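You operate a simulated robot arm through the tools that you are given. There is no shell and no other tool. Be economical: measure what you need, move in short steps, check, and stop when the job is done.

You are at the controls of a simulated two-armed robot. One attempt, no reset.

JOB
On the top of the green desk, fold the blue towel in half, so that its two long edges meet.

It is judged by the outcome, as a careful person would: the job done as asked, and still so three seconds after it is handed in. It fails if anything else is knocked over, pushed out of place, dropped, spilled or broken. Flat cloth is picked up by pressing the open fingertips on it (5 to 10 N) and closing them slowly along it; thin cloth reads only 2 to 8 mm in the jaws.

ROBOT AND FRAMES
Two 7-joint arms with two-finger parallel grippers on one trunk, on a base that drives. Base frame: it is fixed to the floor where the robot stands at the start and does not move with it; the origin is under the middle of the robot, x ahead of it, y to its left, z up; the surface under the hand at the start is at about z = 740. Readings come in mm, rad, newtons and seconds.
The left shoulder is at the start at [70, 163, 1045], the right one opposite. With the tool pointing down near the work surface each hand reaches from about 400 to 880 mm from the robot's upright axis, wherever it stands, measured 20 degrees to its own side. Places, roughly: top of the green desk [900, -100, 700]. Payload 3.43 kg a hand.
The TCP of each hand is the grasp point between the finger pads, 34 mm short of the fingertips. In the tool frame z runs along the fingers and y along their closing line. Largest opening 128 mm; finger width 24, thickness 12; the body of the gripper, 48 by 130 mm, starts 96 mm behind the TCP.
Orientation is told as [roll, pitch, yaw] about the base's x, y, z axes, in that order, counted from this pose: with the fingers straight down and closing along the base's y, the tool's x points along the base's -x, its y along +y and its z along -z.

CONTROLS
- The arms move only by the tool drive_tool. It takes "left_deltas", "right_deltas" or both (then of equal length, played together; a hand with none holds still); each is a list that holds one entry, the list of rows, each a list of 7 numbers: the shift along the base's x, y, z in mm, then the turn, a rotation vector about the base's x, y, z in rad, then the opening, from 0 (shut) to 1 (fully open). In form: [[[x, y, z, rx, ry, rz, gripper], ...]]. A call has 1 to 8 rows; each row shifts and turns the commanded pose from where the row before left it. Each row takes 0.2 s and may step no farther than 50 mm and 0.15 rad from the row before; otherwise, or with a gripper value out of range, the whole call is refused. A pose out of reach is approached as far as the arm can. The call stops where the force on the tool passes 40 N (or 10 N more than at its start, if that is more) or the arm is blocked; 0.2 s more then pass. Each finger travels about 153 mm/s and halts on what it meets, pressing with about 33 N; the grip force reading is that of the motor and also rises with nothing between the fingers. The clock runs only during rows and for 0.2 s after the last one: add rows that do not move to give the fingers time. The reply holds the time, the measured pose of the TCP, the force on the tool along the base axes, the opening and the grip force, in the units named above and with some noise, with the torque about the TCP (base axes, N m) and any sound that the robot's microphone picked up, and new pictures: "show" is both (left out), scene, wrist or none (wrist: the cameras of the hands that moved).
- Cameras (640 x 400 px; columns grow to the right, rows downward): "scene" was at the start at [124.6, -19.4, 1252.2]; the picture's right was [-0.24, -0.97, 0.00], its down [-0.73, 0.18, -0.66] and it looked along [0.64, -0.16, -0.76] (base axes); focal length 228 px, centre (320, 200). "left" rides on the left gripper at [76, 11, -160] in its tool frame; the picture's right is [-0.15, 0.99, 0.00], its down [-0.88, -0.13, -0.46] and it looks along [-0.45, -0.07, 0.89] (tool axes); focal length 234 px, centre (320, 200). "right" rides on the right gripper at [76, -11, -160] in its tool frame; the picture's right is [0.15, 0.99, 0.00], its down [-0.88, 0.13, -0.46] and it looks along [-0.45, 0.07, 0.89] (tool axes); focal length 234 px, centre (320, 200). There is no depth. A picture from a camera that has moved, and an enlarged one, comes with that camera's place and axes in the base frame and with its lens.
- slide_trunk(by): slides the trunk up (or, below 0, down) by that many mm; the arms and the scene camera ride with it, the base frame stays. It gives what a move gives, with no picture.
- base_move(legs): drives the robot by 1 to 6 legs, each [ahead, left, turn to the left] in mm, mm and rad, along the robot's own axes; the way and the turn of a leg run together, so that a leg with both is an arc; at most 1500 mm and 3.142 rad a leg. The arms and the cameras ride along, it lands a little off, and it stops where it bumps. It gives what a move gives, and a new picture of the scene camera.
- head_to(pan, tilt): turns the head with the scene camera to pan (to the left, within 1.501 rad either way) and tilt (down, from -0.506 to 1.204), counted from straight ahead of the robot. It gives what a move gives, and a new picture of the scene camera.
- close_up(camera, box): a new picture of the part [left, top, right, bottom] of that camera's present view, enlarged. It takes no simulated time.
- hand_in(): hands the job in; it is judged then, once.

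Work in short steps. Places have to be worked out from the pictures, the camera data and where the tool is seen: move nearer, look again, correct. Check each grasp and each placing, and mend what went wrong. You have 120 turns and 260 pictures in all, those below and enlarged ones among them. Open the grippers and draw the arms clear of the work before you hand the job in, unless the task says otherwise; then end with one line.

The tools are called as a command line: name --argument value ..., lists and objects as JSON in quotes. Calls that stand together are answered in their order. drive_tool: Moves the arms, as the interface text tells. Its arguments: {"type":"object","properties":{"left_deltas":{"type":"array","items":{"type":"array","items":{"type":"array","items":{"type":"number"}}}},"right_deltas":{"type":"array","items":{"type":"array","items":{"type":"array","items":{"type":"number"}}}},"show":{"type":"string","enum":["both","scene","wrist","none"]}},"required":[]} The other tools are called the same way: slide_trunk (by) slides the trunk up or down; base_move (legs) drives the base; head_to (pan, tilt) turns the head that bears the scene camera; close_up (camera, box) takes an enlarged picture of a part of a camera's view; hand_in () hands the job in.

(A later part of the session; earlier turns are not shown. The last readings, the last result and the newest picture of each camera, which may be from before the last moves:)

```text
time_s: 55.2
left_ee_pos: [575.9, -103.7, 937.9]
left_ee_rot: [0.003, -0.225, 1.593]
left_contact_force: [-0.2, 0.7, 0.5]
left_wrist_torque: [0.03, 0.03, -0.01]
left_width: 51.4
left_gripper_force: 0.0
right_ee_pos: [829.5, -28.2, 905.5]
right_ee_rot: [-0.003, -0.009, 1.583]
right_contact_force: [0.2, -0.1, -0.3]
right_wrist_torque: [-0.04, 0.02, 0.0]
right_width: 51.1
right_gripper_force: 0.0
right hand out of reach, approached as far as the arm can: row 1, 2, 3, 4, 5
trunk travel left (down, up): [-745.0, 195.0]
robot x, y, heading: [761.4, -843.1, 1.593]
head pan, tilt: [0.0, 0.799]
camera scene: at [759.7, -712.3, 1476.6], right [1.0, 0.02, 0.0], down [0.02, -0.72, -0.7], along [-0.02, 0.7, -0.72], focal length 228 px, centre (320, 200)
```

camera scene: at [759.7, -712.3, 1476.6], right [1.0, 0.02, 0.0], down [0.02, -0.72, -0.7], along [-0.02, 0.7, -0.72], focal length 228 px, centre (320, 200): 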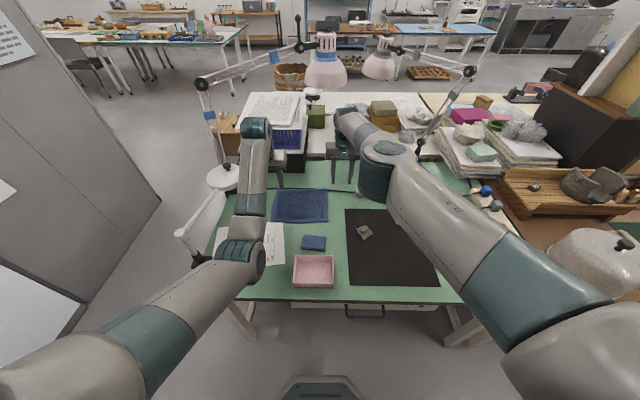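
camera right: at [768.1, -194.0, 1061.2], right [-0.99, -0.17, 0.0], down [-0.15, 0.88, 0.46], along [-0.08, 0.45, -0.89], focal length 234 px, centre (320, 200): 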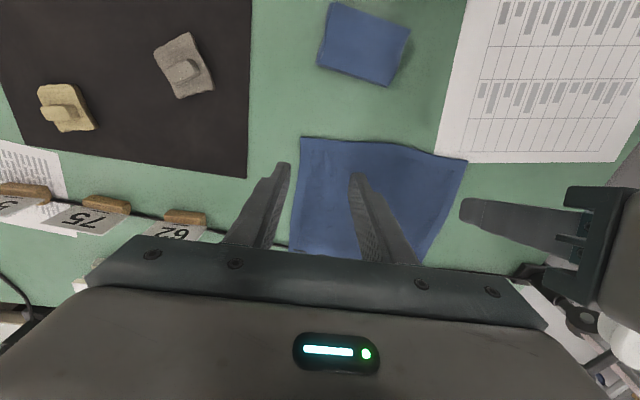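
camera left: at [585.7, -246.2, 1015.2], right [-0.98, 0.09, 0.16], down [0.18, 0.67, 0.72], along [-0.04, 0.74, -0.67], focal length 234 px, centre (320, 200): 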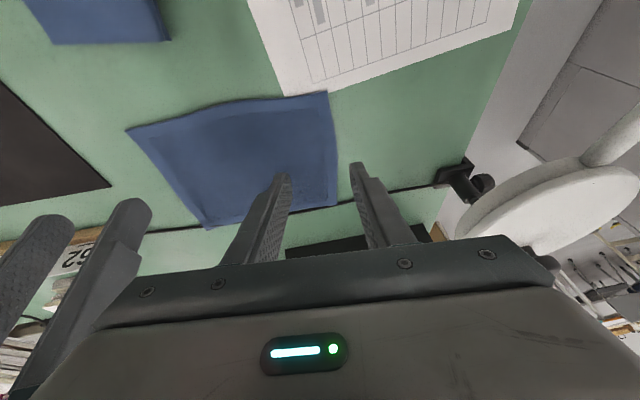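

The hand only slides along its reach limit. I try going down with a pull back, which freed the left arm earlier; space below is empty.

drive_tool --right_deltas '[[[0, 0, -25, 0, 0, 0.1, 0.4], [0, 0, -25, 0, 0, 0.1, 0.4], [0, -20, -25, 0, 0, 0, 0.4], [0, -30, 0, 0, 0, 0, 0.4], [0, -30, 0, 0, 0, 0, 0.4], [0, 0, 0, 0, 0, 0, 0.4]]]' --show "none"

```text
time_s: 56.6
left_ee_pos: [577.0, -103.6, 937.4]
left_ee_rot: [0.004, -0.224, 1.591]
left_contact_force: [-0.5, 0.9, 0.0]
left_wrist_torque: [0.01, -0.03, -0.02]
left_width: 51.7
left_gripper_force: 0.0
right_ee_pos: [816.4, -43.4, 849.0]
right_ee_rot: [-0.006, -0.012, 1.707]
right_contact_force: [-0.7, 0.0, -0.2]
right_wrist_torque: [0.01, -0.01, 0.01]
right_width: 51.2
right_gripper_force: 0.1
right hand out of reach, approached as far as the arm can: row 2, 3, 4, 5
trunk travel left (down, up): [-745.0, 195.0]
robot x, y, heading: [763.7, -841.1, 1.599]
head pan, tilt: [0.0, 0.799]
```

The arm is exactly straight, so radial commands have no effect. A straight vertical rise passes inside the reach sphere and should bend the elbow, so I'll do only that.

drive_tool --right_deltas '[[[0, 0, 30, 0, 0, -0.06, 0.4], [0, 0, 30, 0, 0, -0.06, 0.4], [0, 0, 30, 0, 0, 0, 0.4], [0, 0, 30, 0, 0, 0, 0.4], [0, 0, 30, 0, 0, 0, 0.4], [0, 0, 20, 0, 0, 0, 0.4], [0, -10, 0, 0, 0, 0, 0.4], [0, -20, 0, 0, 0, 0, 0.4]]]' --show "scene"

```text
time_s: 58.4
left_ee_pos: [577.4, -104.5, 936.9]
left_ee_rot: [0.003, -0.227, 1.593]
left_contact_force: [0.4, -0.2, -1.2]
left_wrist_torque: [0.01, -0.03, 0.01]
left_width: 51.2
left_gripper_force: 0.1
right_ee_pos: [809.9, -22.6, 1015.2]
right_ee_rot: [-0.007, -0.014, 1.585]
right_contact_force: [0.8, 0.3, -0.3]
right_wrist_torque: [0.0, 0.02, -0.01]
right_width: 51.2
right_gripper_force: 0.1
right hand out of reach, approached as far as the arm can: row 1, 2, 3, 4, 7, 8
trunk travel left (down, up): [-745.0, 195.0]
robot x, y, heading: [769.5, -841.5, 1.594]
head pan, tilt: [0.0, 0.799]
camera scene: at [760.2, -712.2, 1476.6], right [1.0, 0.02, 0.0], down [0.02, -0.72, -0.7], along [-0.02, 0.7, -0.72], focal length 228 px, centre (320, 200)
```

scene: 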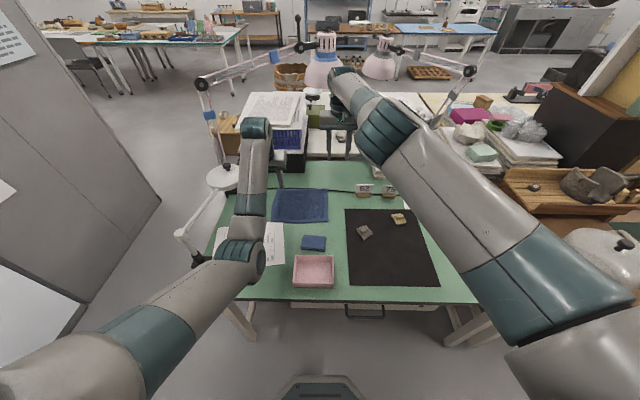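

Still straight. The left arm was freed by descending from above shoulder height, so I do the same with the right: up 170, then down.

drive_tool --right_deltas '[[[0, 0, 45, 0, 0, 0, 0.4], [0, 0, 45, 0, 0, 0, 0.4], [0, 0, 45, 0, 0, 0, 0.4], [0, 0, 45, 0, 0, 0, 0.4], [0, 0, -40, 0, 0, 0, 0.4], [0, 0, -40, 0, 0, 0, 0.4], [0, 0, -40, 0, 0, 0, 0.4], [0, 0, -40, 0, 0, 0, 0.4]]]' --show "none"

drive_tool --right_deltas '[[[0, -15, -5, 0, 0, 0, 0.4], [0, -25, -5, 0, 0, 0, 0.4], [0, -25, -5, 0, 0, 0, 0.4], [0, 0, 0, 0, 0, 0, 0.4]]]' --show "scene"

```text
time_s: 60.2
left_ee_pos: [576.5, -102.6, 936.1]
left_ee_rot: [0.004, -0.225, 1.59]
left_contact_force: [0.0, 0.4, -0.2]
left_wrist_torque: [0.01, 0.02, 0.02]
left_width: 51.4
left_gripper_force: 0.0
right_ee_pos: [815.2, -20.2, 1032.0]
right_ee_rot: [-0.007, -0.012, 1.584]
right_contact_force: [0.7, 0.6, -0.2]
right_wrist_torque: [-0.01, 0.07, 0.0]
right_width: 51.3
right_gripper_force: 0.0
right hand out of reach, approached as far as the arm can: row 2, 3, 4, 5, 6, 7
trunk travel left (down, up): [-745.0, 195.0]
robot x, y, heading: [764.4, -843.3, 1.594]
head pan, tilt: [0.0, 0.799]
```

```text
time_s: 61.2
left_ee_pos: [576.7, -103.1, 938.0]
left_ee_rot: [0.001, -0.225, 1.592]
left_contact_force: [-0.5, 0.0, -0.3]
left_wrist_torque: [0.01, 0.01, -0.03]
left_width: 51.1
left_gripper_force: 0.1
right_ee_pos: [809.8, -22.9, 1028.9]
right_ee_rot: [-0.007, -0.012, 1.587]
right_contact_force: [0.3, -0.7, -0.3]
right_wrist_torque: [-0.01, 0.01, 0.02]
right_width: 51.4
right_gripper_force: 0.1
right hand out of reach, approached as far as the arm can: row 1, 2, 3
trunk travel left (down, up): [-745.0, 195.0]
robot x, y, heading: [761.8, -842.4, 1.592]
head pan, tilt: [0.0, 0.799]
camera scene: at [760.2, -712.0, 1476.6], right [1.0, 0.02, 0.0], down [0.02, -0.72, -0.7], along [-0.02, 0.7, -0.72], focal length 228 px, centre (320, 200)
```

scene: 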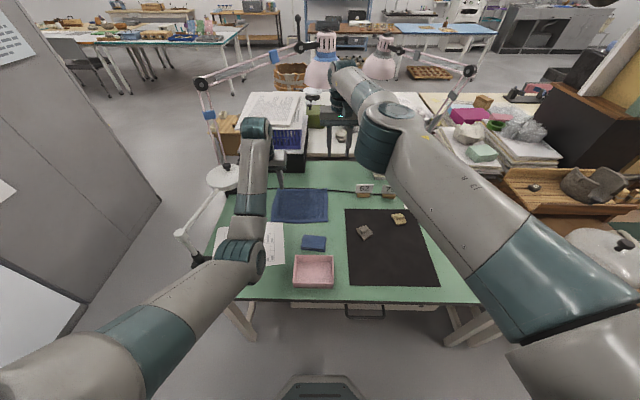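

I'll take the right hand out to its natural zone, 20° to its own side, at this safe height to get the elbow back outside.

drive_tool --right_deltas '[[[40, -10, 0, 0, 0, 0, 0.4], [40, -10, 0, 0, 0, 0, 0.4], [40, -10, 0, 0, 0, 0, 0.4], [40, -15, 0, 0, 0, 0, 0.4], [40, -15, 0, 0, 0, 0, 0.4], [40, -20, 0, 0, 0, 0, 0.4], [30, -30, 0, 0, 0, 0, 0.4], [0, -40, 0, 0, 0, 0, 0.4]]]' --show "scene"

```text
time_s: 63.0
left_ee_pos: [575.8, -104.0, 937.5]
left_ee_rot: [0.003, -0.226, 1.593]
left_contact_force: [-0.3, -0.6, -0.5]
left_wrist_torque: [0.01, -0.04, -0.04]
left_width: 51.0
left_gripper_force: 0.0
right_ee_pos: [915.1, -2.9, 1032.6]
right_ee_rot: [-0.012, -0.012, 1.576]
right_contact_force: [-0.1, -0.3, -0.4]
right_wrist_torque: [-0.02, 0.01, 0.0]
right_width: 50.9
right_gripper_force: 0.1
right hand out of reach, approached as far as the arm can: row 1, 2, 3, 4, 5, 6, 7, 8
trunk travel left (down, up): [-745.0, 195.0]
robot x, y, heading: [764.7, -840.5, 1.595]
head pan, tilt: [0.0, 0.799]
camera scene: at [757.5, -712.6, 1476.7], right [1.0, 0.02, 0.0], down [0.02, -0.72, -0.7], along [-0.01, 0.7, -0.72], focal length 228 px, centre (320, 200)
```

scene: 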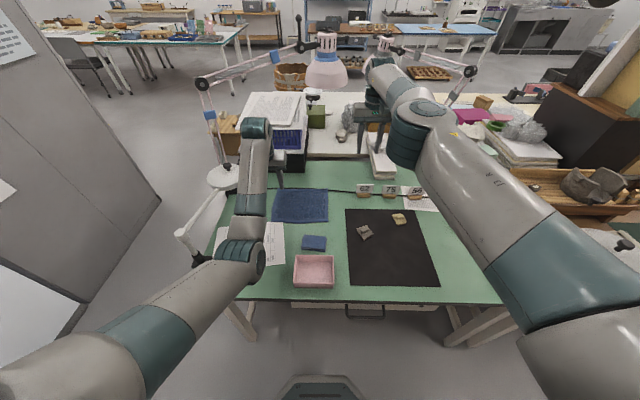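

Test: rotate the hand about its wrist (tilt forward while advancing the TCP), to find whether a wrist joint limit is what blocks the arm.

drive_tool --right_deltas '[[[0, 23, 1, 0.1, 0, 0, 0.4], [0, 23, 3, 0.1, 0, 0, 0.4], [0, 22, 5, 0.1, 0, 0, 0.4], [0, 0, 0, 0, 0, 0, 0.4]]]' --show "none"

```text
time_s: 64.0
left_ee_pos: [576.7, -103.8, 938.0]
left_ee_rot: [0.004, -0.225, 1.592]
left_contact_force: [0.5, 0.1, -0.5]
left_wrist_torque: [0.03, -0.02, 0.02]
left_width: 51.3
left_gripper_force: 0.1
right_ee_pos: [916.9, 66.4, 1039.6]
right_ee_rot: [-0.012, -0.313, 1.585]
right_contact_force: [-0.6, 0.4, 0.5]
right_wrist_torque: [0.01, -0.01, -0.02]
right_width: 51.1
right_gripper_force: 0.0
trunk travel left (down, up): [-745.0, 195.0]
robot x, y, heading: [764.0, -842.7, 1.593]
head pan, tilt: [0.0, 0.799]
```

Wrist is free and rows were accepted. Now pull back in small steps.

drive_tool --right_deltas '[[[0, -8, 0, 0, 0, 0, 0.4], [0, -10, 0, 0, 0, 0, 0.4], [0, -15, 0, 0, 0, 0, 0.4], [0, -20, 0, 0, 0, 0, 0.4], [0, -25, 0, 0, 0, 0, 0.4], [0, -25, 0, 0, 0, 0, 0.4], [0, -25, 0, 0, 0, 0, 0.4], [0, -25, 0, 0, 0, 0, 0.4]]]' --show "scene"

```text
time_s: 65.8
left_ee_pos: [577.1, -104.5, 938.4]
left_ee_rot: [0.005, -0.226, 1.591]
left_contact_force: [0.1, -0.6, 0.6]
left_wrist_torque: [0.01, 0.01, -0.05]
left_width: 51.1
left_gripper_force: 0.0
right_ee_pos: [916.2, -88.5, 1041.8]
right_ee_rot: [-0.011, -0.316, 1.585]
right_contact_force: [0.5, -0.8, -0.2]
right_wrist_torque: [0.01, 0.02, -0.01]
right_width: 51.5
right_gripper_force: 0.1
right hand out of reach, approached as far as the arm can: row 1
trunk travel left (down, up): [-745.0, 195.0]
robot x, y, heading: [764.8, -843.1, 1.592]
head pan, tilt: [0.0, 0.799]
camera scene: at [760.8, -713.1, 1476.7], right [1.0, 0.02, 0.0], down [0.02, -0.72, -0.7], along [-0.02, 0.7, -0.72], focal length 228 px, centre (320, 200)
```

scene: 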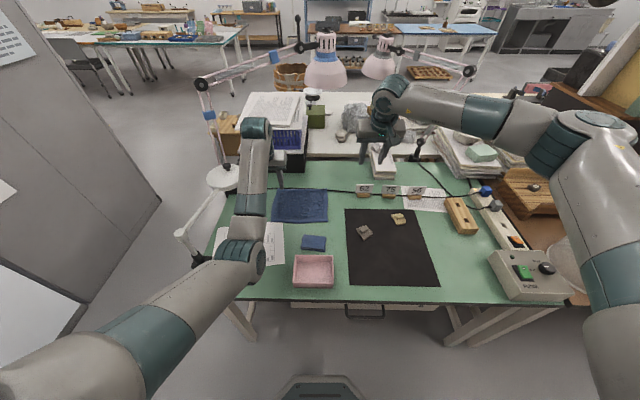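

Freed: the right elbow is outside again; I'll keep some forward tilt from now on. Lower the trunk 100 mm, then bring the right hand back over its grasp point.

slide_trunk --by -100

drive_tool --right_deltas '[[[-25, -3, -10, -0.03, 0, 0, 0.4], [-25, -3, -10, -0.03, 0, 0, 0.4], [-25, -3, -10, -0.03, 0, 0, 0.4], [-25, -3, -10, -0.03, 0, 0, 0.4], [-22, -3, -10, -0.03, 0, 0, 0.4], [-22, -3, -15, 0, 0, 0, 0.4], [-20, 0, -15, 0, 0, 0, 0.4], [0, 0, 0, 0, 0, 0, 0.4]]]' --left_deltas '[[[0, -1, 0, 0, 0, 0, 0.4], [0, -1, 0, 0, 0, 0, 0.4], [0, -1, 0, 0, 0, 0, 0.4], [0, -1, 0, 0, 0, 0, 0.4], [0, -1, 0, -0.03, 0, 0, 0.4], [0, -1, 0, -0.03, 0, 0, 0.4], [0, -1, 0, 0, 0, 0, 0.4], [0, 0, 0, 0, 0, 0, 0.4]]]' --show "both"

```text
time_s: 67.1
left_ee_pos: [576.1, -104.4, 836.9]
left_ee_rot: [0.002, -0.226, 1.591]
left_contact_force: [0.1, 0.9, 0.5]
left_wrist_torque: [0.02, -0.04, 0.01]
left_width: 51.2
left_gripper_force: 0.1
right_ee_pos: [916.3, -86.3, 940.1]
right_ee_rot: [-0.012, -0.316, 1.587]
right_contact_force: [0.0, -0.4, -0.3]
right_wrist_torque: [0.0, 0.0, -0.01]
right_width: 51.5
right_gripper_force: 0.1
trunk travel left (down, up): [-645.0, 295.0]
robot x, y, heading: [765.6, -843.1, 1.596]
head pan, tilt: [0.0, 0.799]
```

```text
time_s: 68.9
left_ee_pos: [577.7, -111.1, 838.8]
left_ee_rot: [0.005, -0.166, 1.591]
left_contact_force: [0.0, -0.5, 0.0]
left_wrist_torque: [0.0, 0.02, 0.0]
left_width: 51.3
left_gripper_force: 0.0
right_ee_pos: [752.0, -104.4, 862.1]
right_ee_rot: [-0.008, -0.165, 1.586]
right_contact_force: [0.7, 0.4, 0.2]
right_wrist_torque: [0.01, 0.03, 0.02]
right_width: 50.9
right_gripper_force: 0.1
trunk travel left (down, up): [-645.0, 295.0]
robot x, y, heading: [763.7, -841.1, 1.591]
head pan, tilt: [0.0, 0.799]
camera scene: at [761.2, -712.4, 1376.7], right [1.0, 0.02, 0.0], down [0.02, -0.72, -0.7], along [-0.02, 0.7, -0.72], focal length 228 px, centre (320, 200)
camera right: at [763.9, -206.3, 1005.3], right [-0.99, -0.16, -0.03], down [-0.14, 0.79, 0.59], along [-0.07, 0.59, -0.8], focal length 234 px, centre (320, 200)
camera left: at [568.3, -212.9, 981.9], right [-0.99, 0.12, 0.03], down [0.12, 0.8, 0.59], along [0.05, 0.59, -0.8], focal length 234 px, centre (320, 200)
```

scene: 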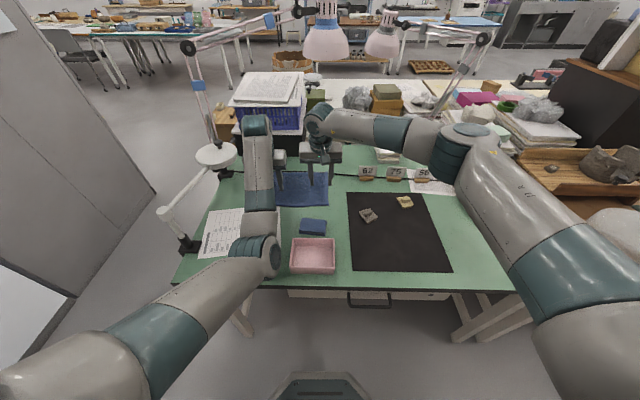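
right: 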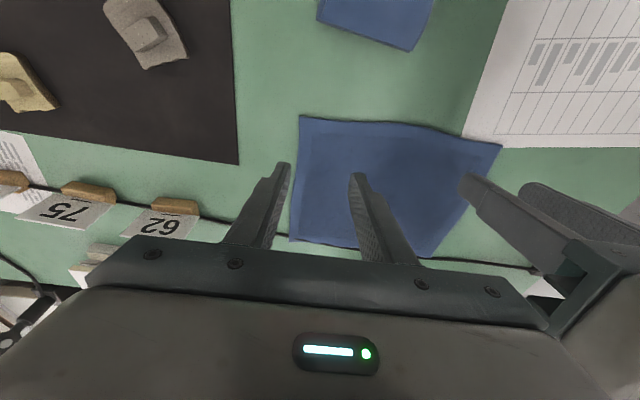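
left: 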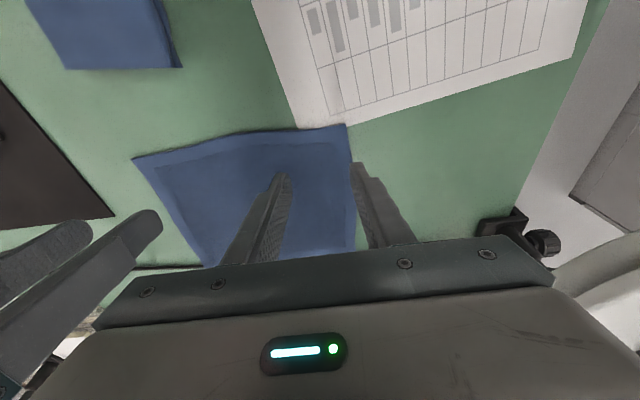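

Edge geometry is confirmed. I shift the hands slightly inward (left x≈582, right x≈744), narrow the opening to 0.3 and descend to about 10 mm above the cloth.

drive_tool --left_deltas '[[[1, 0, -12, 0, 0, 0, 0.3], [1, 0, -12, 0, 0, 0, 0.3], [1, 0, -12, 0, 0, 0, 0.3], [1, 0, -10, 0, 0, 0, 0.3], [0, 0, -6, 0, 0, 0, 0.3], [0, 0, 0, 0, 0, 0, 0.3]]]' --right_deltas '[[[-2, -1, -17, 0, 0, 0, 0.3], [-2, -1, -17, 0, 0, 0, 0.3], [-2, -1, -16, 0, 0, 0, 0.3], [-2, -1, -16, 0, 0, 0, 0.3], [0, 0, -9, 0, 0, 0, 0.3], [0, 0, 0, 0, 0, 0, 0.3]]]' --show "wrist"

```text
time_s: 70.3
left_ee_pos: [578.0, -112.1, 785.3]
left_ee_rot: [0.003, -0.167, 1.591]
left_contact_force: [0.1, 0.4, 0.1]
left_wrist_torque: [0.01, 0.0, 0.02]
left_width: 38.3
left_gripper_force: 0.0
right_ee_pos: [745.7, -111.5, 785.8]
right_ee_rot: [-0.01, -0.164, 1.583]
right_contact_force: [-0.5, 0.3, 0.2]
right_wrist_torque: [0.03, 0.0, 0.0]
right_width: 38.2
right_gripper_force: 0.1
trunk travel left (down, up): [-645.0, 295.0]
robot x, y, heading: [764.2, -842.5, 1.596]
head pan, tilt: [0.0, 0.799]
camera right: at [757.5, -211.8, 930.1], right [-0.99, -0.16, -0.03], down [-0.15, 0.79, 0.59], along [-0.07, 0.59, -0.8], focal length 234 px, centre (320, 200)
camera left: at [570.4, -213.1, 929.2], right [-0.99, 0.12, 0.03], down [0.12, 0.8, 0.59], along [0.05, 0.59, -0.8], focal length 234 px, centre (320, 200)
```

right: 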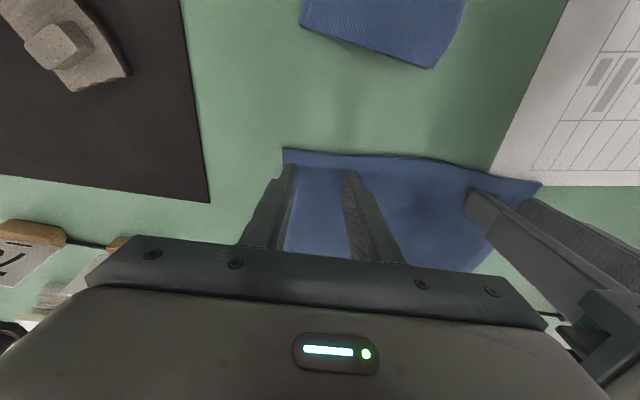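
left: 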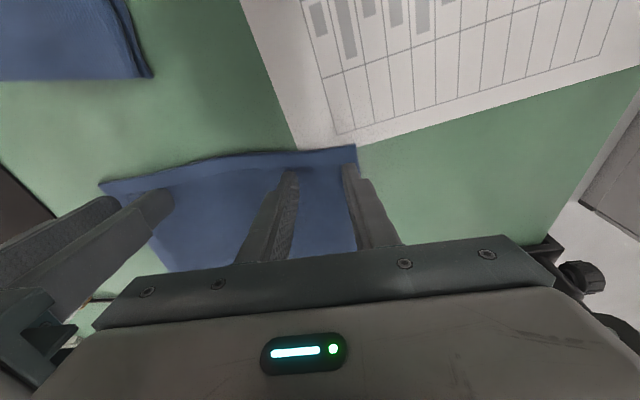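

Fingers are over the cloth just inside its edge. I nudge both inward a bit and press down gently.

drive_tool --left_deltas '[[[5, 0, -4, 0, 0, 0, 0.3], [0, 0, -3, 0, 0, 0, 0.3], [0, 0, -2, 0, 0, 0, 0.3], [0, 0, 0, 0, 0, 0, 0.3]]]' --right_deltas '[[[-4, 0, -4, 0, 0, 0, 0.3], [0, 0, -3, 0, 0, 0, 0.3], [0, 0, -2, 0, 0, 0, 0.3], [0, 0, 0, 0, 0, 0, 0.3]]]' --show "none"

```text
time_s: 71.3
left_ee_pos: [585.3, -110.8, 777.1]
left_ee_rot: [0.005, -0.168, 1.592]
left_contact_force: [-0.1, -0.9, 9.7]
left_wrist_torque: [-0.08, 0.1, 0.02]
left_width: 38.4
left_gripper_force: 0.1
right_ee_pos: [740.6, -110.1, 778.2]
right_ee_rot: [-0.009, -0.168, 1.585]
right_contact_force: [0.6, 0.7, 6.5]
right_wrist_torque: [0.03, 0.08, -0.01]
right_width: 37.7
right_gripper_force: 0.0
trunk travel left (down, up): [-645.0, 295.0]
robot x, y, heading: [762.8, -843.2, 1.598]
head pan, tilt: [0.0, 0.799]
```

Both are pressing within 5–10 N. I close slowly.

drive_tool --left_deltas '[[[0, 0, 0, 0, 0, 0, 0.25], [0, 0, 0, 0, 0, 0, 0.2], [0, 0, 0, 0, 0, 0, 0.15], [0, 0, 0, 0, 0, 0, 0.1], [0, 0, 0, 0, 0, 0, 0.05], [0, 0, 0, 0, 0, 0, 0], [0, 0, 0, 0, 0, 0, 0]]]' --right_deltas '[[[0, 0, 0, 0, 0, 0, 0.25], [0, 0, 0, 0, 0, 0, 0.2], [0, 0, 0, 0, 0, 0, 0.15], [0, 0, 0, 0, 0, 0, 0.1], [0, 0, 0, 0, 0, 0, 0.05], [0, 0, 0, 0, 0, 0, 0], [0, 0, 0, 0, 0, 0, 0]]]' --show "wrist"

```text
time_s: 72.9
left_ee_pos: [587.2, -112.6, 778.5]
left_ee_rot: [0.004, -0.169, 1.59]
left_contact_force: [14.8, -0.2, 13.2]
left_wrist_torque: [-0.04, -0.43, 0.11]
left_width: 3.5
left_gripper_force: 32.6
right_ee_pos: [739.0, -110.9, 778.7]
right_ee_rot: [-0.006, -0.166, 1.586]
right_contact_force: [-15.0, 0.0, 7.4]
right_wrist_torque: [-0.02, 0.53, -0.1]
right_width: 3.1
right_gripper_force: 32.9
trunk travel left (down, up): [-645.0, 295.0]
robot x, y, heading: [761.6, -841.6, 1.597]
head pan, tilt: [0.0, 0.799]
camera right: at [751.9, -212.8, 922.4], right [-0.99, -0.16, -0.03], down [-0.15, 0.79, 0.59], along [-0.07, 0.59, -0.8], focal length 234 px, centre (320, 200)
camera left: at [577.2, -213.3, 922.0], right [-0.99, 0.12, 0.03], down [0.12, 0.79, 0.6], along [0.05, 0.59, -0.8], focal length 234 px, centre (320, 200)
```

right: 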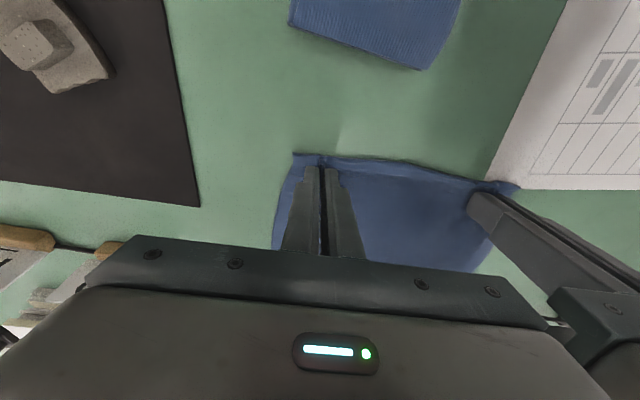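
left: 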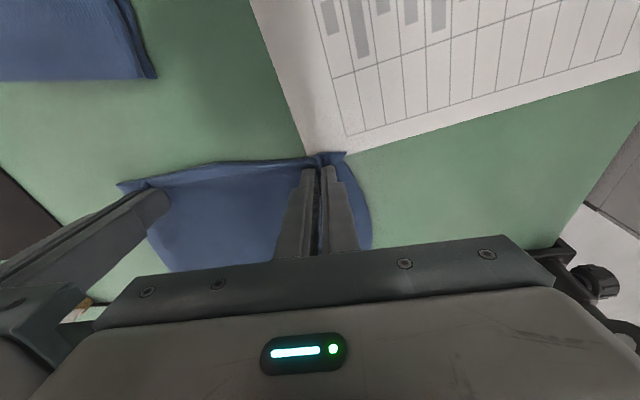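

Both grippers hold cloth (3.5 and 3.1 mm). I ease the tension a little and lift 60 mm with a small forward motion.

drive_tool --left_deltas '[[[2, 0, 8, 0, 0, 0, 0], [1, 2, 12, 0, 0, 0, 0], [0, 4, 15, 0, 0, 0, 0], [0, 6, 15, 0, 0, 0, 0], [0, 8, 15, 0, 0, 0, 0], [0, 0, 0, 0, 0, 0, 0]]]' --right_deltas '[[[-2, 0, 8, 0, 0, 0, 0], [-1, 2, 12, 0, 0, 0, 0], [0, 4, 15, 0, 0, 0, 0], [0, 6, 15, 0, 0, 0, 0], [0, 8, 15, 0, 0, 0, 0], [0, 0, 0, 0, 0, 0, 0]]]' --show "both"

```text
time_s: 74.3
left_ee_pos: [590.0, -91.4, 840.0]
left_ee_rot: [0.006, -0.166, 1.591]
left_contact_force: [5.6, 0.3, 0.2]
left_wrist_torque: [0.01, -0.2, 0.05]
left_width: 3.7
left_gripper_force: 33.0
right_ee_pos: [737.9, -87.8, 843.4]
right_ee_rot: [-0.009, -0.165, 1.585]
right_contact_force: [-6.1, 0.3, -0.5]
right_wrist_torque: [-0.01, 0.2, 0.0]
right_width: 3.0
right_gripper_force: 33.1
trunk travel left (down, up): [-645.0, 295.0]
robot x, y, heading: [759.1, -842.6, 1.596]
head pan, tilt: [0.0, 0.799]
camera scene: at [760.2, -712.0, 1376.6], right [1.0, 0.02, 0.0], down [0.02, -0.72, -0.7], along [-0.02, 0.7, -0.72], focal length 228 px, centre (320, 200)
camera right: at [749.8, -190.0, 986.3], right [-0.99, -0.16, -0.03], down [-0.15, 0.79, 0.59], along [-0.07, 0.59, -0.8], focal length 234 px, centre (320, 200)
camera left: at [580.3, -192.6, 984.2], right [-0.99, 0.12, 0.03], down [0.12, 0.8, 0.59], along [0.05, 0.59, -0.8], focal length 234 px, centre (320, 200)
```

scene: 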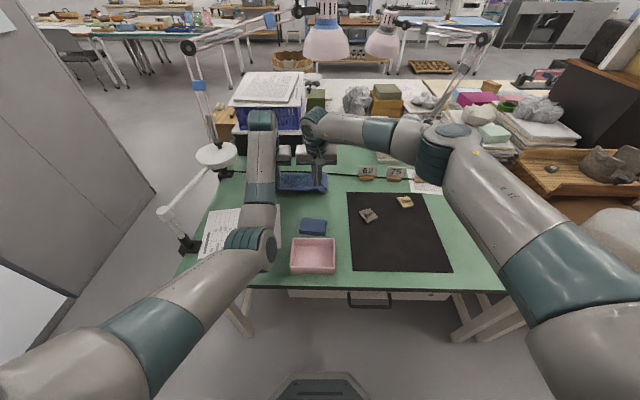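
right: 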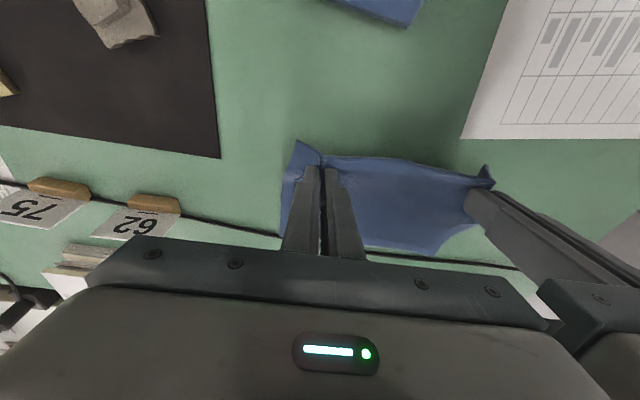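
left: 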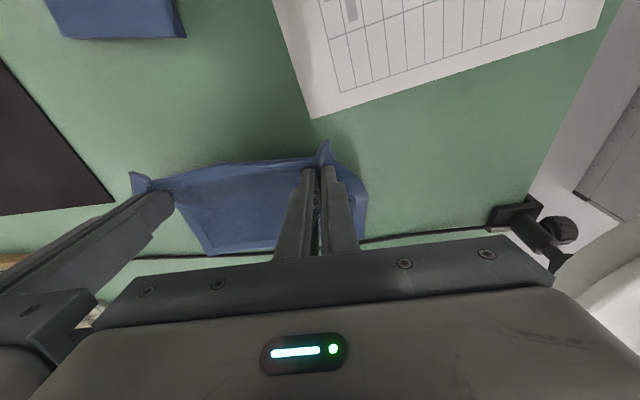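

The edge lifts cleanly with both hands. Now I drive the base 75 mm ahead, which carries both hands together over the middle of the towel.

base_move --legs '[[75, 0, 0]]'

```text
time_s: 75.3
left_ee_pos: [586.9, -15.6, 840.3]
left_ee_rot: [0.003, -0.166, 1.591]
left_contact_force: [4.6, 0.3, -1.0]
left_wrist_torque: [-0.01, -0.2, 0.06]
left_width: 3.5
left_gripper_force: 32.9
right_ee_pos: [735.8, -13.6, 840.7]
right_ee_rot: [-0.008, -0.164, 1.586]
right_contact_force: [-6.9, -0.3, -0.5]
right_wrist_torque: [-0.03, 0.19, -0.03]
right_width: 2.9
right_gripper_force: 33.0
trunk travel left (down, up): [-645.0, 295.0]
robot x, y, heading: [761.8, -770.6, 1.593]
head pan, tilt: [0.0, 0.799]
camera scene: at [758.3, -635.9, 1376.5], right [1.0, 0.02, 0.0], down [0.02, -0.72, -0.7], along [-0.02, 0.7, -0.72], focal length 228 px, centre (320, 200)
```

scene: 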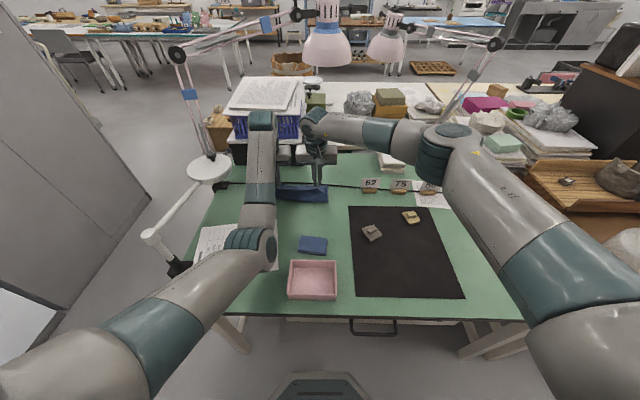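

Now the second half of the arc: forward about 75 mm while lowering, adding tilt to stay in reach.

drive_tool --left_deltas '[[[0, 15, -2, 0.03, 0, 0, 0], [0, 15, -4, 0.03, 0, 0, 0], [0, 15, -7, 0.03, 0, 0, 0], [0, 15, -10, 0.03, 0, 0, 0], [0, 13, -12, 0.03, 0, 0, 0], [0, 0, 0, 0, 0, 0, 0]]]' --right_deltas '[[[0, 15, -2, 0.03, 0, 0, 0], [0, 15, -4, 0.03, 0, 0, 0], [0, 15, -7, 0.03, 0, 0, 0], [0, 15, -10, 0.03, 0, 0, 0], [0, 13, -12, 0.03, 0, 0, 0], [0, 0, 0, 0, 0, 0, 0]]]' --show "both"

```text
time_s: 76.8
left_ee_pos: [587.0, 56.5, 806.0]
left_ee_rot: [0.0, -0.318, 1.593]
left_contact_force: [4.5, 0.3, 0.1]
left_wrist_torque: [-0.03, -0.16, 0.03]
left_width: 3.6
left_gripper_force: 32.3
right_ee_pos: [735.1, 59.5, 806.3]
right_ee_rot: [-0.011, -0.315, 1.587]
right_contact_force: [-4.4, -0.4, 0.1]
right_wrist_torque: [-0.01, 0.14, -0.02]
right_width: 2.7
right_gripper_force: 33.5
trunk travel left (down, up): [-645.0, 295.0]
robot x, y, heading: [760.2, -770.0, 1.592]
head pan, tilt: [0.0, 0.799]
camera scene: at [758.6, -637.6, 1376.7], right [1.0, 0.02, 0.0], down [0.02, -0.72, -0.7], along [-0.02, 0.7, -0.72], focal length 228 px, centre (320, 200)
camera right: at [747.7, -63.9, 934.1], right [-0.99, -0.15, -0.06], down [-0.15, 0.69, 0.71], along [-0.07, 0.7, -0.71], focal length 234 px, centre (320, 200)
camera left: at [578.9, -65.0, 933.3], right [-0.99, 0.12, 0.05], down [0.12, 0.7, 0.71], along [0.05, 0.71, -0.71], focal length 234 px, centre (320, 200)
```

scene: 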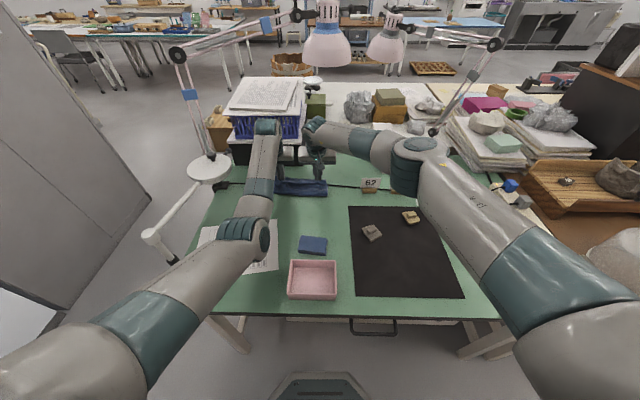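
right: 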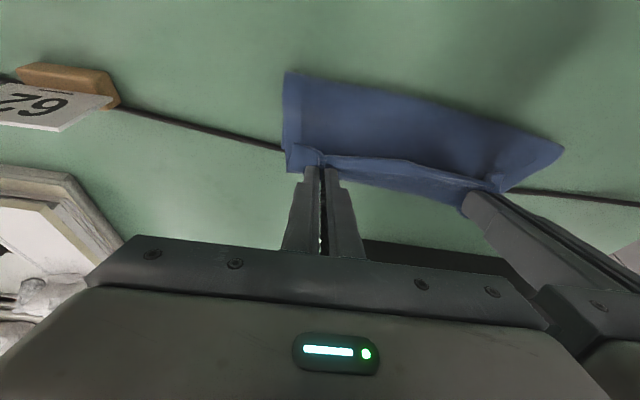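
left: 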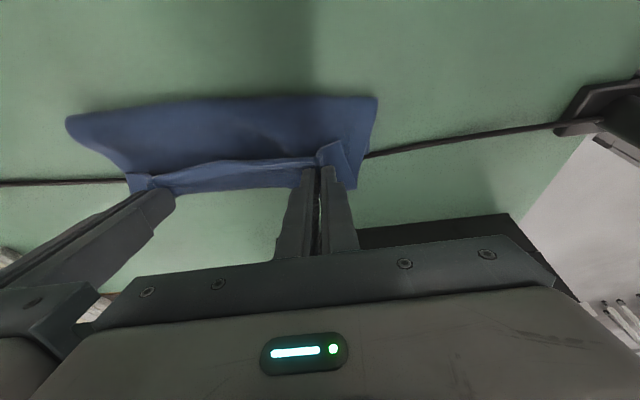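

The top layer is over the bottom one; the gripped flap points back toward me. I lower onto the bottom layer.

drive_tool --left_deltas '[[[0, 2, -8, 0, 0, 0, 0], [0, 2, -8, 0, 0, 0, 0], [0, 1, -6, 0, 0, 0, 0], [0, 0, -4, 0, 0, 0, 0], [0, 0, 0, 0, 0, 0, 0]]]' --right_deltas '[[[0, 1, -8, 0, 0, 0, 0], [0, 1, -8, 0, 0, 0, 0], [0, 0, -6, 0, 0, 0, 0], [0, 0, -4, 0, 0, 0, 0], [0, 0, 0, 0, 0, 0, 0]]]' --show "wrist"

```text
time_s: 78.0
left_ee_pos: [587.0, 60.2, 781.6]
left_ee_rot: [0.002, -0.32, 1.593]
left_contact_force: [6.4, 1.4, 12.0]
left_wrist_torque: [0.04, -0.25, 0.03]
left_width: 3.6
left_gripper_force: 33.4
right_ee_pos: [735.5, 59.0, 784.5]
right_ee_rot: [-0.01, -0.318, 1.586]
right_contact_force: [-6.3, 1.0, 6.2]
right_wrist_torque: [0.06, 0.18, 0.04]
right_width: 3.0
right_gripper_force: 32.7
trunk travel left (down, up): [-645.0, 295.0]
robot x, y, heading: [762.1, -768.4, 1.593]
head pan, tilt: [0.0, 0.799]
camera right: at [747.4, -63.4, 911.3], right [-0.99, -0.15, -0.06], down [-0.15, 0.69, 0.71], along [-0.07, 0.71, -0.71], focal length 234 px, centre (320, 200)
camera left: at [578.8, -61.5, 909.7], right [-0.99, 0.12, 0.05], down [0.12, 0.69, 0.71], along [0.05, 0.71, -0.7], focal length 234 px, centre (320, 200)
```

right: 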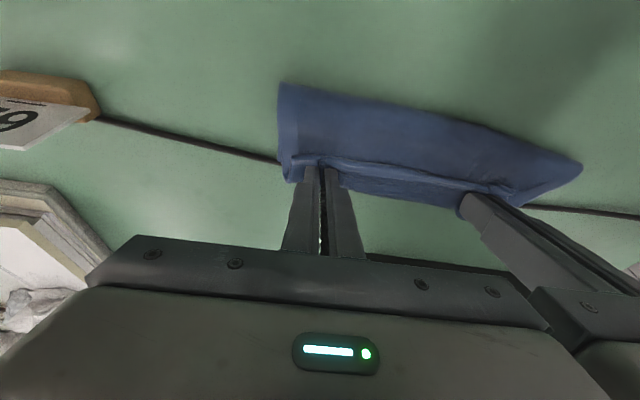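
left: 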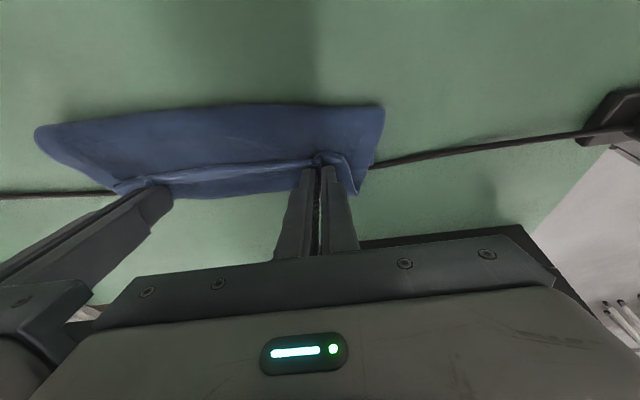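

The hands are down on the bottom layer, with the fold still bulging near y≈0–20. I release slowly and withdraw straight along the fingers.

drive_tool --left_deltas '[[[0, 0, 1, 0, 0, 0, 0.05], [0, 0, 1, 0, 0, 0, 0.1], [0, 0, 0, 0, 0, 0, 0.15], [0, -3, 9, 0, 0, 0, 0.15], [0, -6, 18, 0, 0, 0, 0.15], [0, -10, 30, 0, 0, 0, 0.15], [0, -10, 30, 0, 0, 0, 0.15], [0, 0, 0, 0, 0, 0, 0.15]]]' --right_deltas '[[[0, 0, 1, 0, 0, 0, 0.05], [0, 0, 1, 0, 0, 0, 0.1], [0, 0, 0, 0, 0, 0, 0.15], [0, -3, 9, 0, 0, 0, 0.15], [0, -6, 18, 0, 0, 0, 0.15], [0, -10, 30, 0, 0, 0, 0.15], [0, -10, 30, 0, 0, 0, 0.15], [0, 0, 0, 0, 0, 0, 0.15]]]' --show "wrist"

```text
time_s: 79.8
left_ee_pos: [588.2, 33.7, 866.1]
left_ee_rot: [0.004, -0.315, 1.594]
left_contact_force: [-0.4, 0.0, 0.2]
left_wrist_torque: [0.04, -0.01, -0.03]
left_width: 18.8
left_gripper_force: 0.0
right_ee_pos: [736.4, 35.0, 869.5]
right_ee_rot: [-0.012, -0.313, 1.588]
right_contact_force: [-0.3, 0.3, 0.7]
right_wrist_torque: [-0.02, -0.02, 0.0]
right_width: 19.0
right_gripper_force: 0.0
trunk travel left (down, up): [-645.0, 295.0]
robot x, y, heading: [764.4, -765.6, 1.592]
head pan, tilt: [0.0, 0.799]
camera right: at [749.0, -87.2, 997.3], right [-0.99, -0.15, -0.06], down [-0.15, 0.7, 0.7], along [-0.07, 0.7, -0.71], focal length 234 px, centre (320, 200)
camera left: at [578.9, -87.4, 992.8], right [-0.99, 0.12, 0.05], down [0.12, 0.7, 0.71], along [0.05, 0.71, -0.71], focal length 234 px, centre (320, 200)
```

right: 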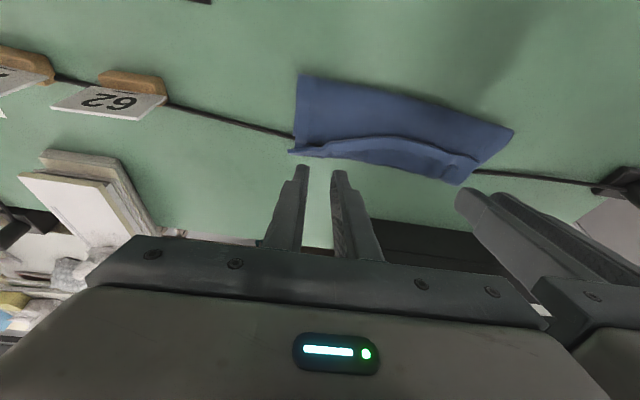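
left: 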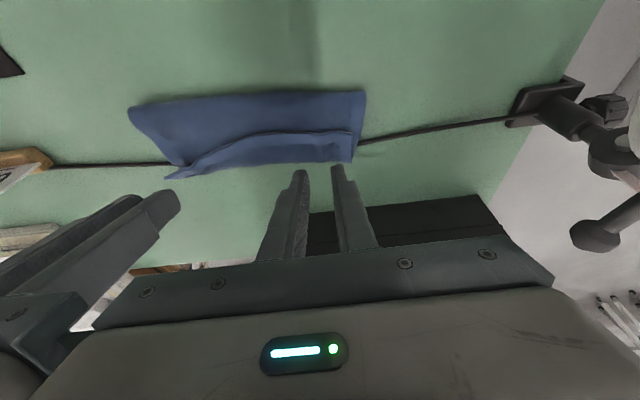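

close_up --camera "right" --box '[270, 60, 530, 200]'

close_up --camera "left" --box '[110, 70, 390, 200]'

```text
2.46 times, centred on (400, 130) of right
camera zoom: at [749.0, -87.2, 997.3], right [-0.99, -0.15, -0.06], down [-0.15, 0.7, 0.7], along [-0.07, 0.7, -0.71], focal length 576 px, centre (123, 372)
```

zoom: 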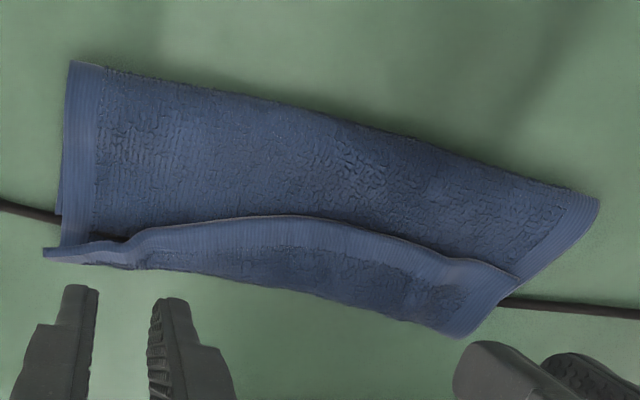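

```text
2.29 times, centred on (250, 135) of left
camera zoom: at [578.9, -87.4, 992.8], right [-0.99, 0.12, 0.05], down [0.12, 0.7, 0.71], along [0.05, 0.71, -0.71], focal length 535 px, centre (480, 349)
```

zoom: 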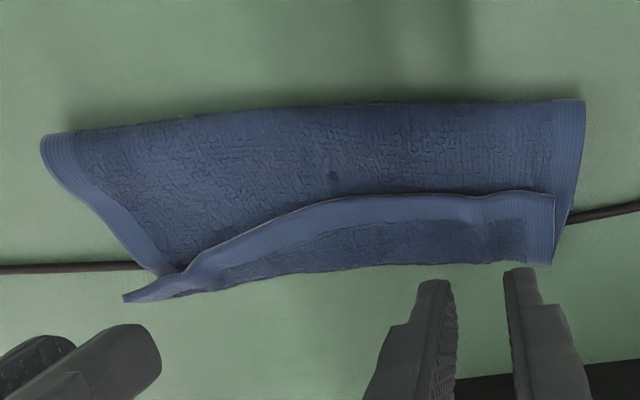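

Bottom layer has stayed put (far edge y≈83). The top layer's last ~30 mm is flipped back toward me, and the fold line sits at y≈0 instead of −20. First I unroll that flap: closed fingertips come down just in front of it.

drive_tool --left_deltas '[[[0, -6, -20, 0, 0, 0, 0], [0, -8, -20, 0, 0, 0, 0], [0, 0, -20, 0, 0, 0, 0], [0, 0, -14, 0, 0, 0, 0], [0, 0, -4, 0, 0, 0, 0], [0, 0, 0, 0, 0, 0, 0]]]' --right_deltas '[[[0, 0, -20, 0, 0, 0, 0], [0, 0, -20, 0, 0, 0, 0], [0, 0, -20, 0, 0, 0, 0], [0, 0, -18, 0, 0, 0, 0], [0, 0, -4, 0, 0, 0, 0], [0, 0, 0, 0, 0, 0, 0]]]' --show "wrist"

```text
time_s: 81.2
left_ee_pos: [586.9, 20.8, 790.5]
left_ee_rot: [0.0, -0.316, 1.595]
left_contact_force: [1.4, -0.1, 0.3]
left_wrist_torque: [0.0, 0.04, -0.03]
left_width: 0.0
left_gripper_force: 33.1
right_ee_pos: [735.7, 32.2, 789.6]
right_ee_rot: [-0.008, -0.316, 1.586]
right_contact_force: [0.0, 0.3, 0.4]
right_wrist_torque: [0.0, -0.03, -0.01]
right_width: 0.0
right_gripper_force: 32.6
trunk travel left (down, up): [-645.0, 295.0]
robot x, y, heading: [762.6, -766.6, 1.591]
head pan, tilt: [0.0, 0.799]
camera right: at [747.5, -89.7, 916.3], right [-0.99, -0.15, -0.06], down [-0.15, 0.69, 0.7], along [-0.07, 0.7, -0.71], focal length 234 px, centre (320, 200)
camera left: at [578.4, -101.2, 917.9], right [-0.99, 0.12, 0.05], down [0.12, 0.7, 0.71], along [0.05, 0.71, -0.71], focal length 234 px, centre (320, 200)
```

right: 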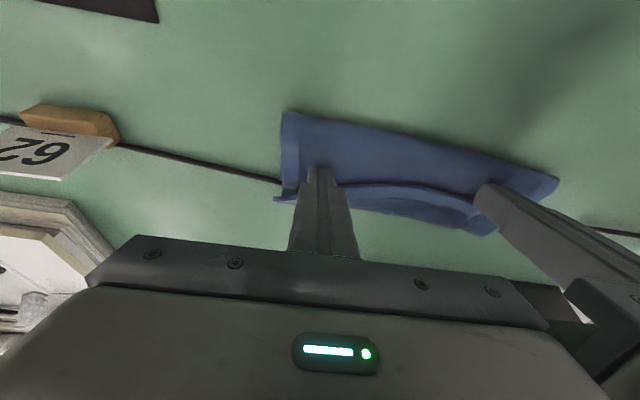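
left: 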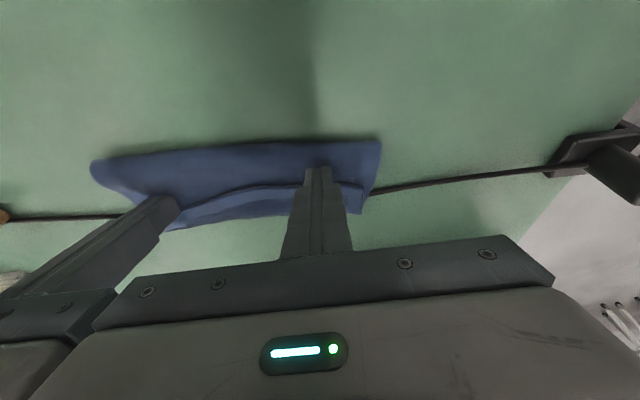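

The tips are just robot-side of the flap edge. Lower a few mm more and sweep forward, lifting slightly at the end to flip it over.

drive_tool --left_deltas '[[[0, 0, -6, 0, 0, 0, 0], [0, 10, 0, 0, 0, 0, 0], [0, 12, 2, 0, 0, 0, 0], [0, 12, 4, 0, 0, 0, 0], [0, 12, 4, 0, 0, 0, 0], [0, 8, 2, 0, 0, 0, 0], [0, 0, 0, 0, 0, 0, 0]]]' --right_deltas '[[[0, 0, -5, 0, 0, 0, 0], [0, 8, 0, 0, 0, 0, 0], [0, 10, 2, 0, 0, 0, 0], [0, 10, 4, 0, 0, 0, 0], [0, 8, 4, 0, 0, 0, 0], [0, 6, 2, 0, 0, 0, 0], [0, 0, 0, 0, 0, 0, 0]]]' --show "wrist"

```text
time_s: 82.8
left_ee_pos: [587.9, 72.3, 795.0]
left_ee_rot: [0.002, -0.317, 1.594]
left_contact_force: [0.0, 1.0, -0.1]
left_wrist_torque: [0.02, -0.03, -0.04]
left_width: 0.2
left_gripper_force: 33.5
right_ee_pos: [736.1, 73.4, 795.4]
right_ee_rot: [-0.011, -0.313, 1.587]
right_contact_force: [1.1, 0.2, -0.5]
right_wrist_torque: [0.01, 0.0, 0.01]
right_width: 0.2
right_gripper_force: 32.9
trunk travel left (down, up): [-645.0, 295.0]
robot x, y, heading: [762.2, -764.7, 1.594]
head pan, tilt: [0.0, 0.799]
camera right: at [747.8, -47.0, 922.8], right [-0.99, -0.15, -0.06], down [-0.15, 0.69, 0.7], along [-0.07, 0.7, -0.71], focal length 234 px, centre (320, 200)
camera left: at [579.0, -50.0, 923.9], right [-0.99, 0.12, 0.05], down [0.12, 0.7, 0.71], along [0.05, 0.71, -0.71], focal length 234 px, centre (320, 200)
```

right: 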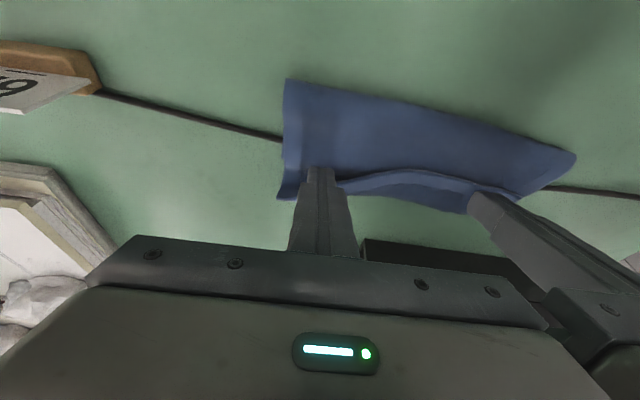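
left: 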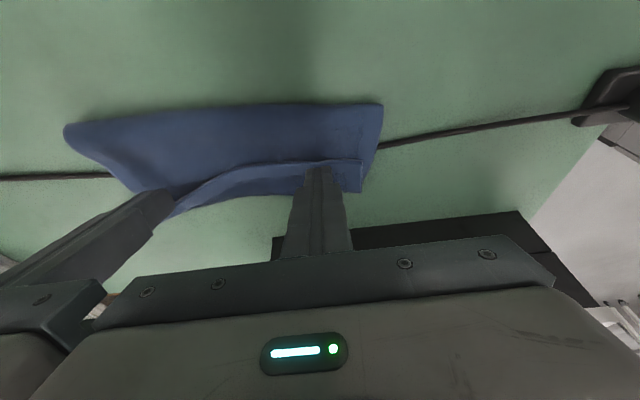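

drive_tool --left_deltas '[[[0, 6, 8, 0, 0, 0, 0], [0, -10, 25, 0, 0, 0, 0], [0, -20, 30, 0, 0, 0, 0], [0, -20, 30, 0, 0, 0, 0]]]' --right_deltas '[[[0, 6, 8, 0, 0, 0, 0], [0, -10, 25, 0, 0, 0, 0], [0, -20, 30, 0, 0, 0, 0], [0, -20, 30, 0, 0, 0, 0]]]' --show "none"

close_up --camera "right" --box '[250, 40, 570, 240]'

close_up --camera "left" --box '[90, 50, 410, 250]'

```text
time_s: 83.8
left_ee_pos: [585.7, 26.3, 892.4]
left_ee_rot: [0.003, -0.316, 1.592]
left_contact_force: [-0.1, -0.7, 0.5]
left_wrist_torque: [0.01, -0.04, 0.03]
left_width: 0.0
left_gripper_force: 33.3
right_ee_pos: [737.5, 28.9, 888.5]
right_ee_rot: [-0.01, -0.316, 1.587]
right_contact_force: [-0.4, 0.4, -0.1]
right_wrist_torque: [0.0, 0.02, -0.03]
right_width: 0.2
right_gripper_force: 32.9
trunk travel left (down, up): [-645.0, 295.0]
robot x, y, heading: [763.1, -767.7, 1.595]
head pan, tilt: [0.0, 0.799]
```

```text
2.00 times, centred on (410, 140) of right
camera zoom: at [749.4, -93.4, 1016.3], right [-0.99, -0.15, -0.06], down [-0.15, 0.69, 0.71], along [-0.07, 0.7, -0.71], focal length 468 px, centre (140, 320)
```

zoom: 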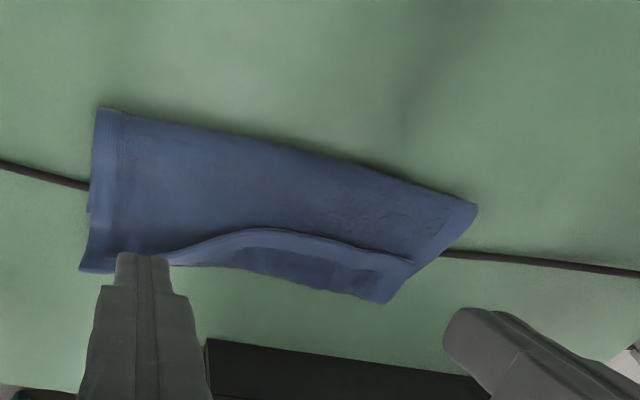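

```text
2.00 times, centred on (250, 150) of left
camera zoom: at [577.0, -95.3, 1019.6], right [-0.99, 0.12, 0.05], down [0.12, 0.7, 0.71], along [0.05, 0.71, -0.71], focal length 468 px, centre (460, 300)
```

zoom: 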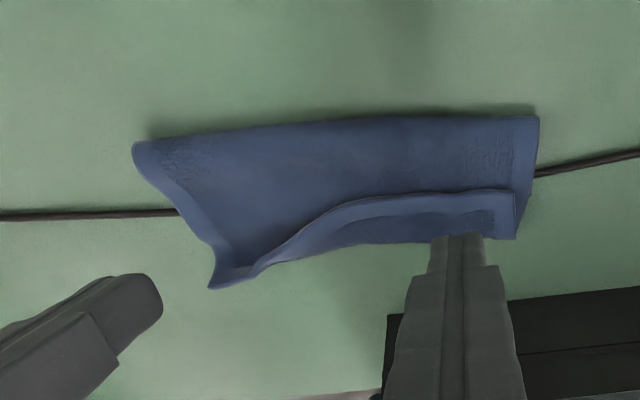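

The right end unrolled, the left part didn't, and the towel slid about 20 mm away. I'll press the open fingertips on the top panel and drag it back toward me, which pulls the top layer and fold line in the right direction.

drive_tool --left_deltas '[[[0, 8, -25, 0, 0, 0, 0.4], [0, 8, -25, 0, 0, 0, 0.4], [0, 4, -25, 0, 0, 0, 0.4], [0, 0, -20, 0, 0, 0, 0.4], [0, 0, -10, 0, 0, 0, 0.4], [0, 0, -4, 0, 0, 0, 0.4], [0, 0, 0, 0, 0, 0, 0.4]]]' --right_deltas '[[[0, 8, -25, 0, 0, 0, 0.4], [0, 4, -25, 0, 0, 0, 0.4], [0, 0, -25, 0, 0, 0, 0.4], [0, 0, -18, 0, 0, 0, 0.4], [0, 0, -8, 0, 0, 0, 0.4], [0, 0, -4, 0, 0, 0, 0.4], [0, 0, 0, 0, 0, 0, 0.4]]]' --show "none"

```text
time_s: 85.3
left_ee_pos: [586.2, 48.7, 781.0]
left_ee_rot: [0.002, -0.32, 1.592]
left_contact_force: [-1.1, 2.3, 8.2]
left_wrist_torque: [0.1, -0.01, 0.04]
left_width: 51.1
left_gripper_force: 0.1
right_ee_pos: [734.2, 41.7, 782.7]
right_ee_rot: [-0.011, -0.316, 1.587]
right_contact_force: [-1.1, 0.9, 0.9]
right_wrist_torque: [0.01, 0.0, 0.02]
right_width: 51.5
right_gripper_force: 0.1
trunk travel left (down, up): [-645.0, 295.0]
robot x, y, heading: [761.1, -768.3, 1.588]
head pan, tilt: [0.0, 0.799]
```

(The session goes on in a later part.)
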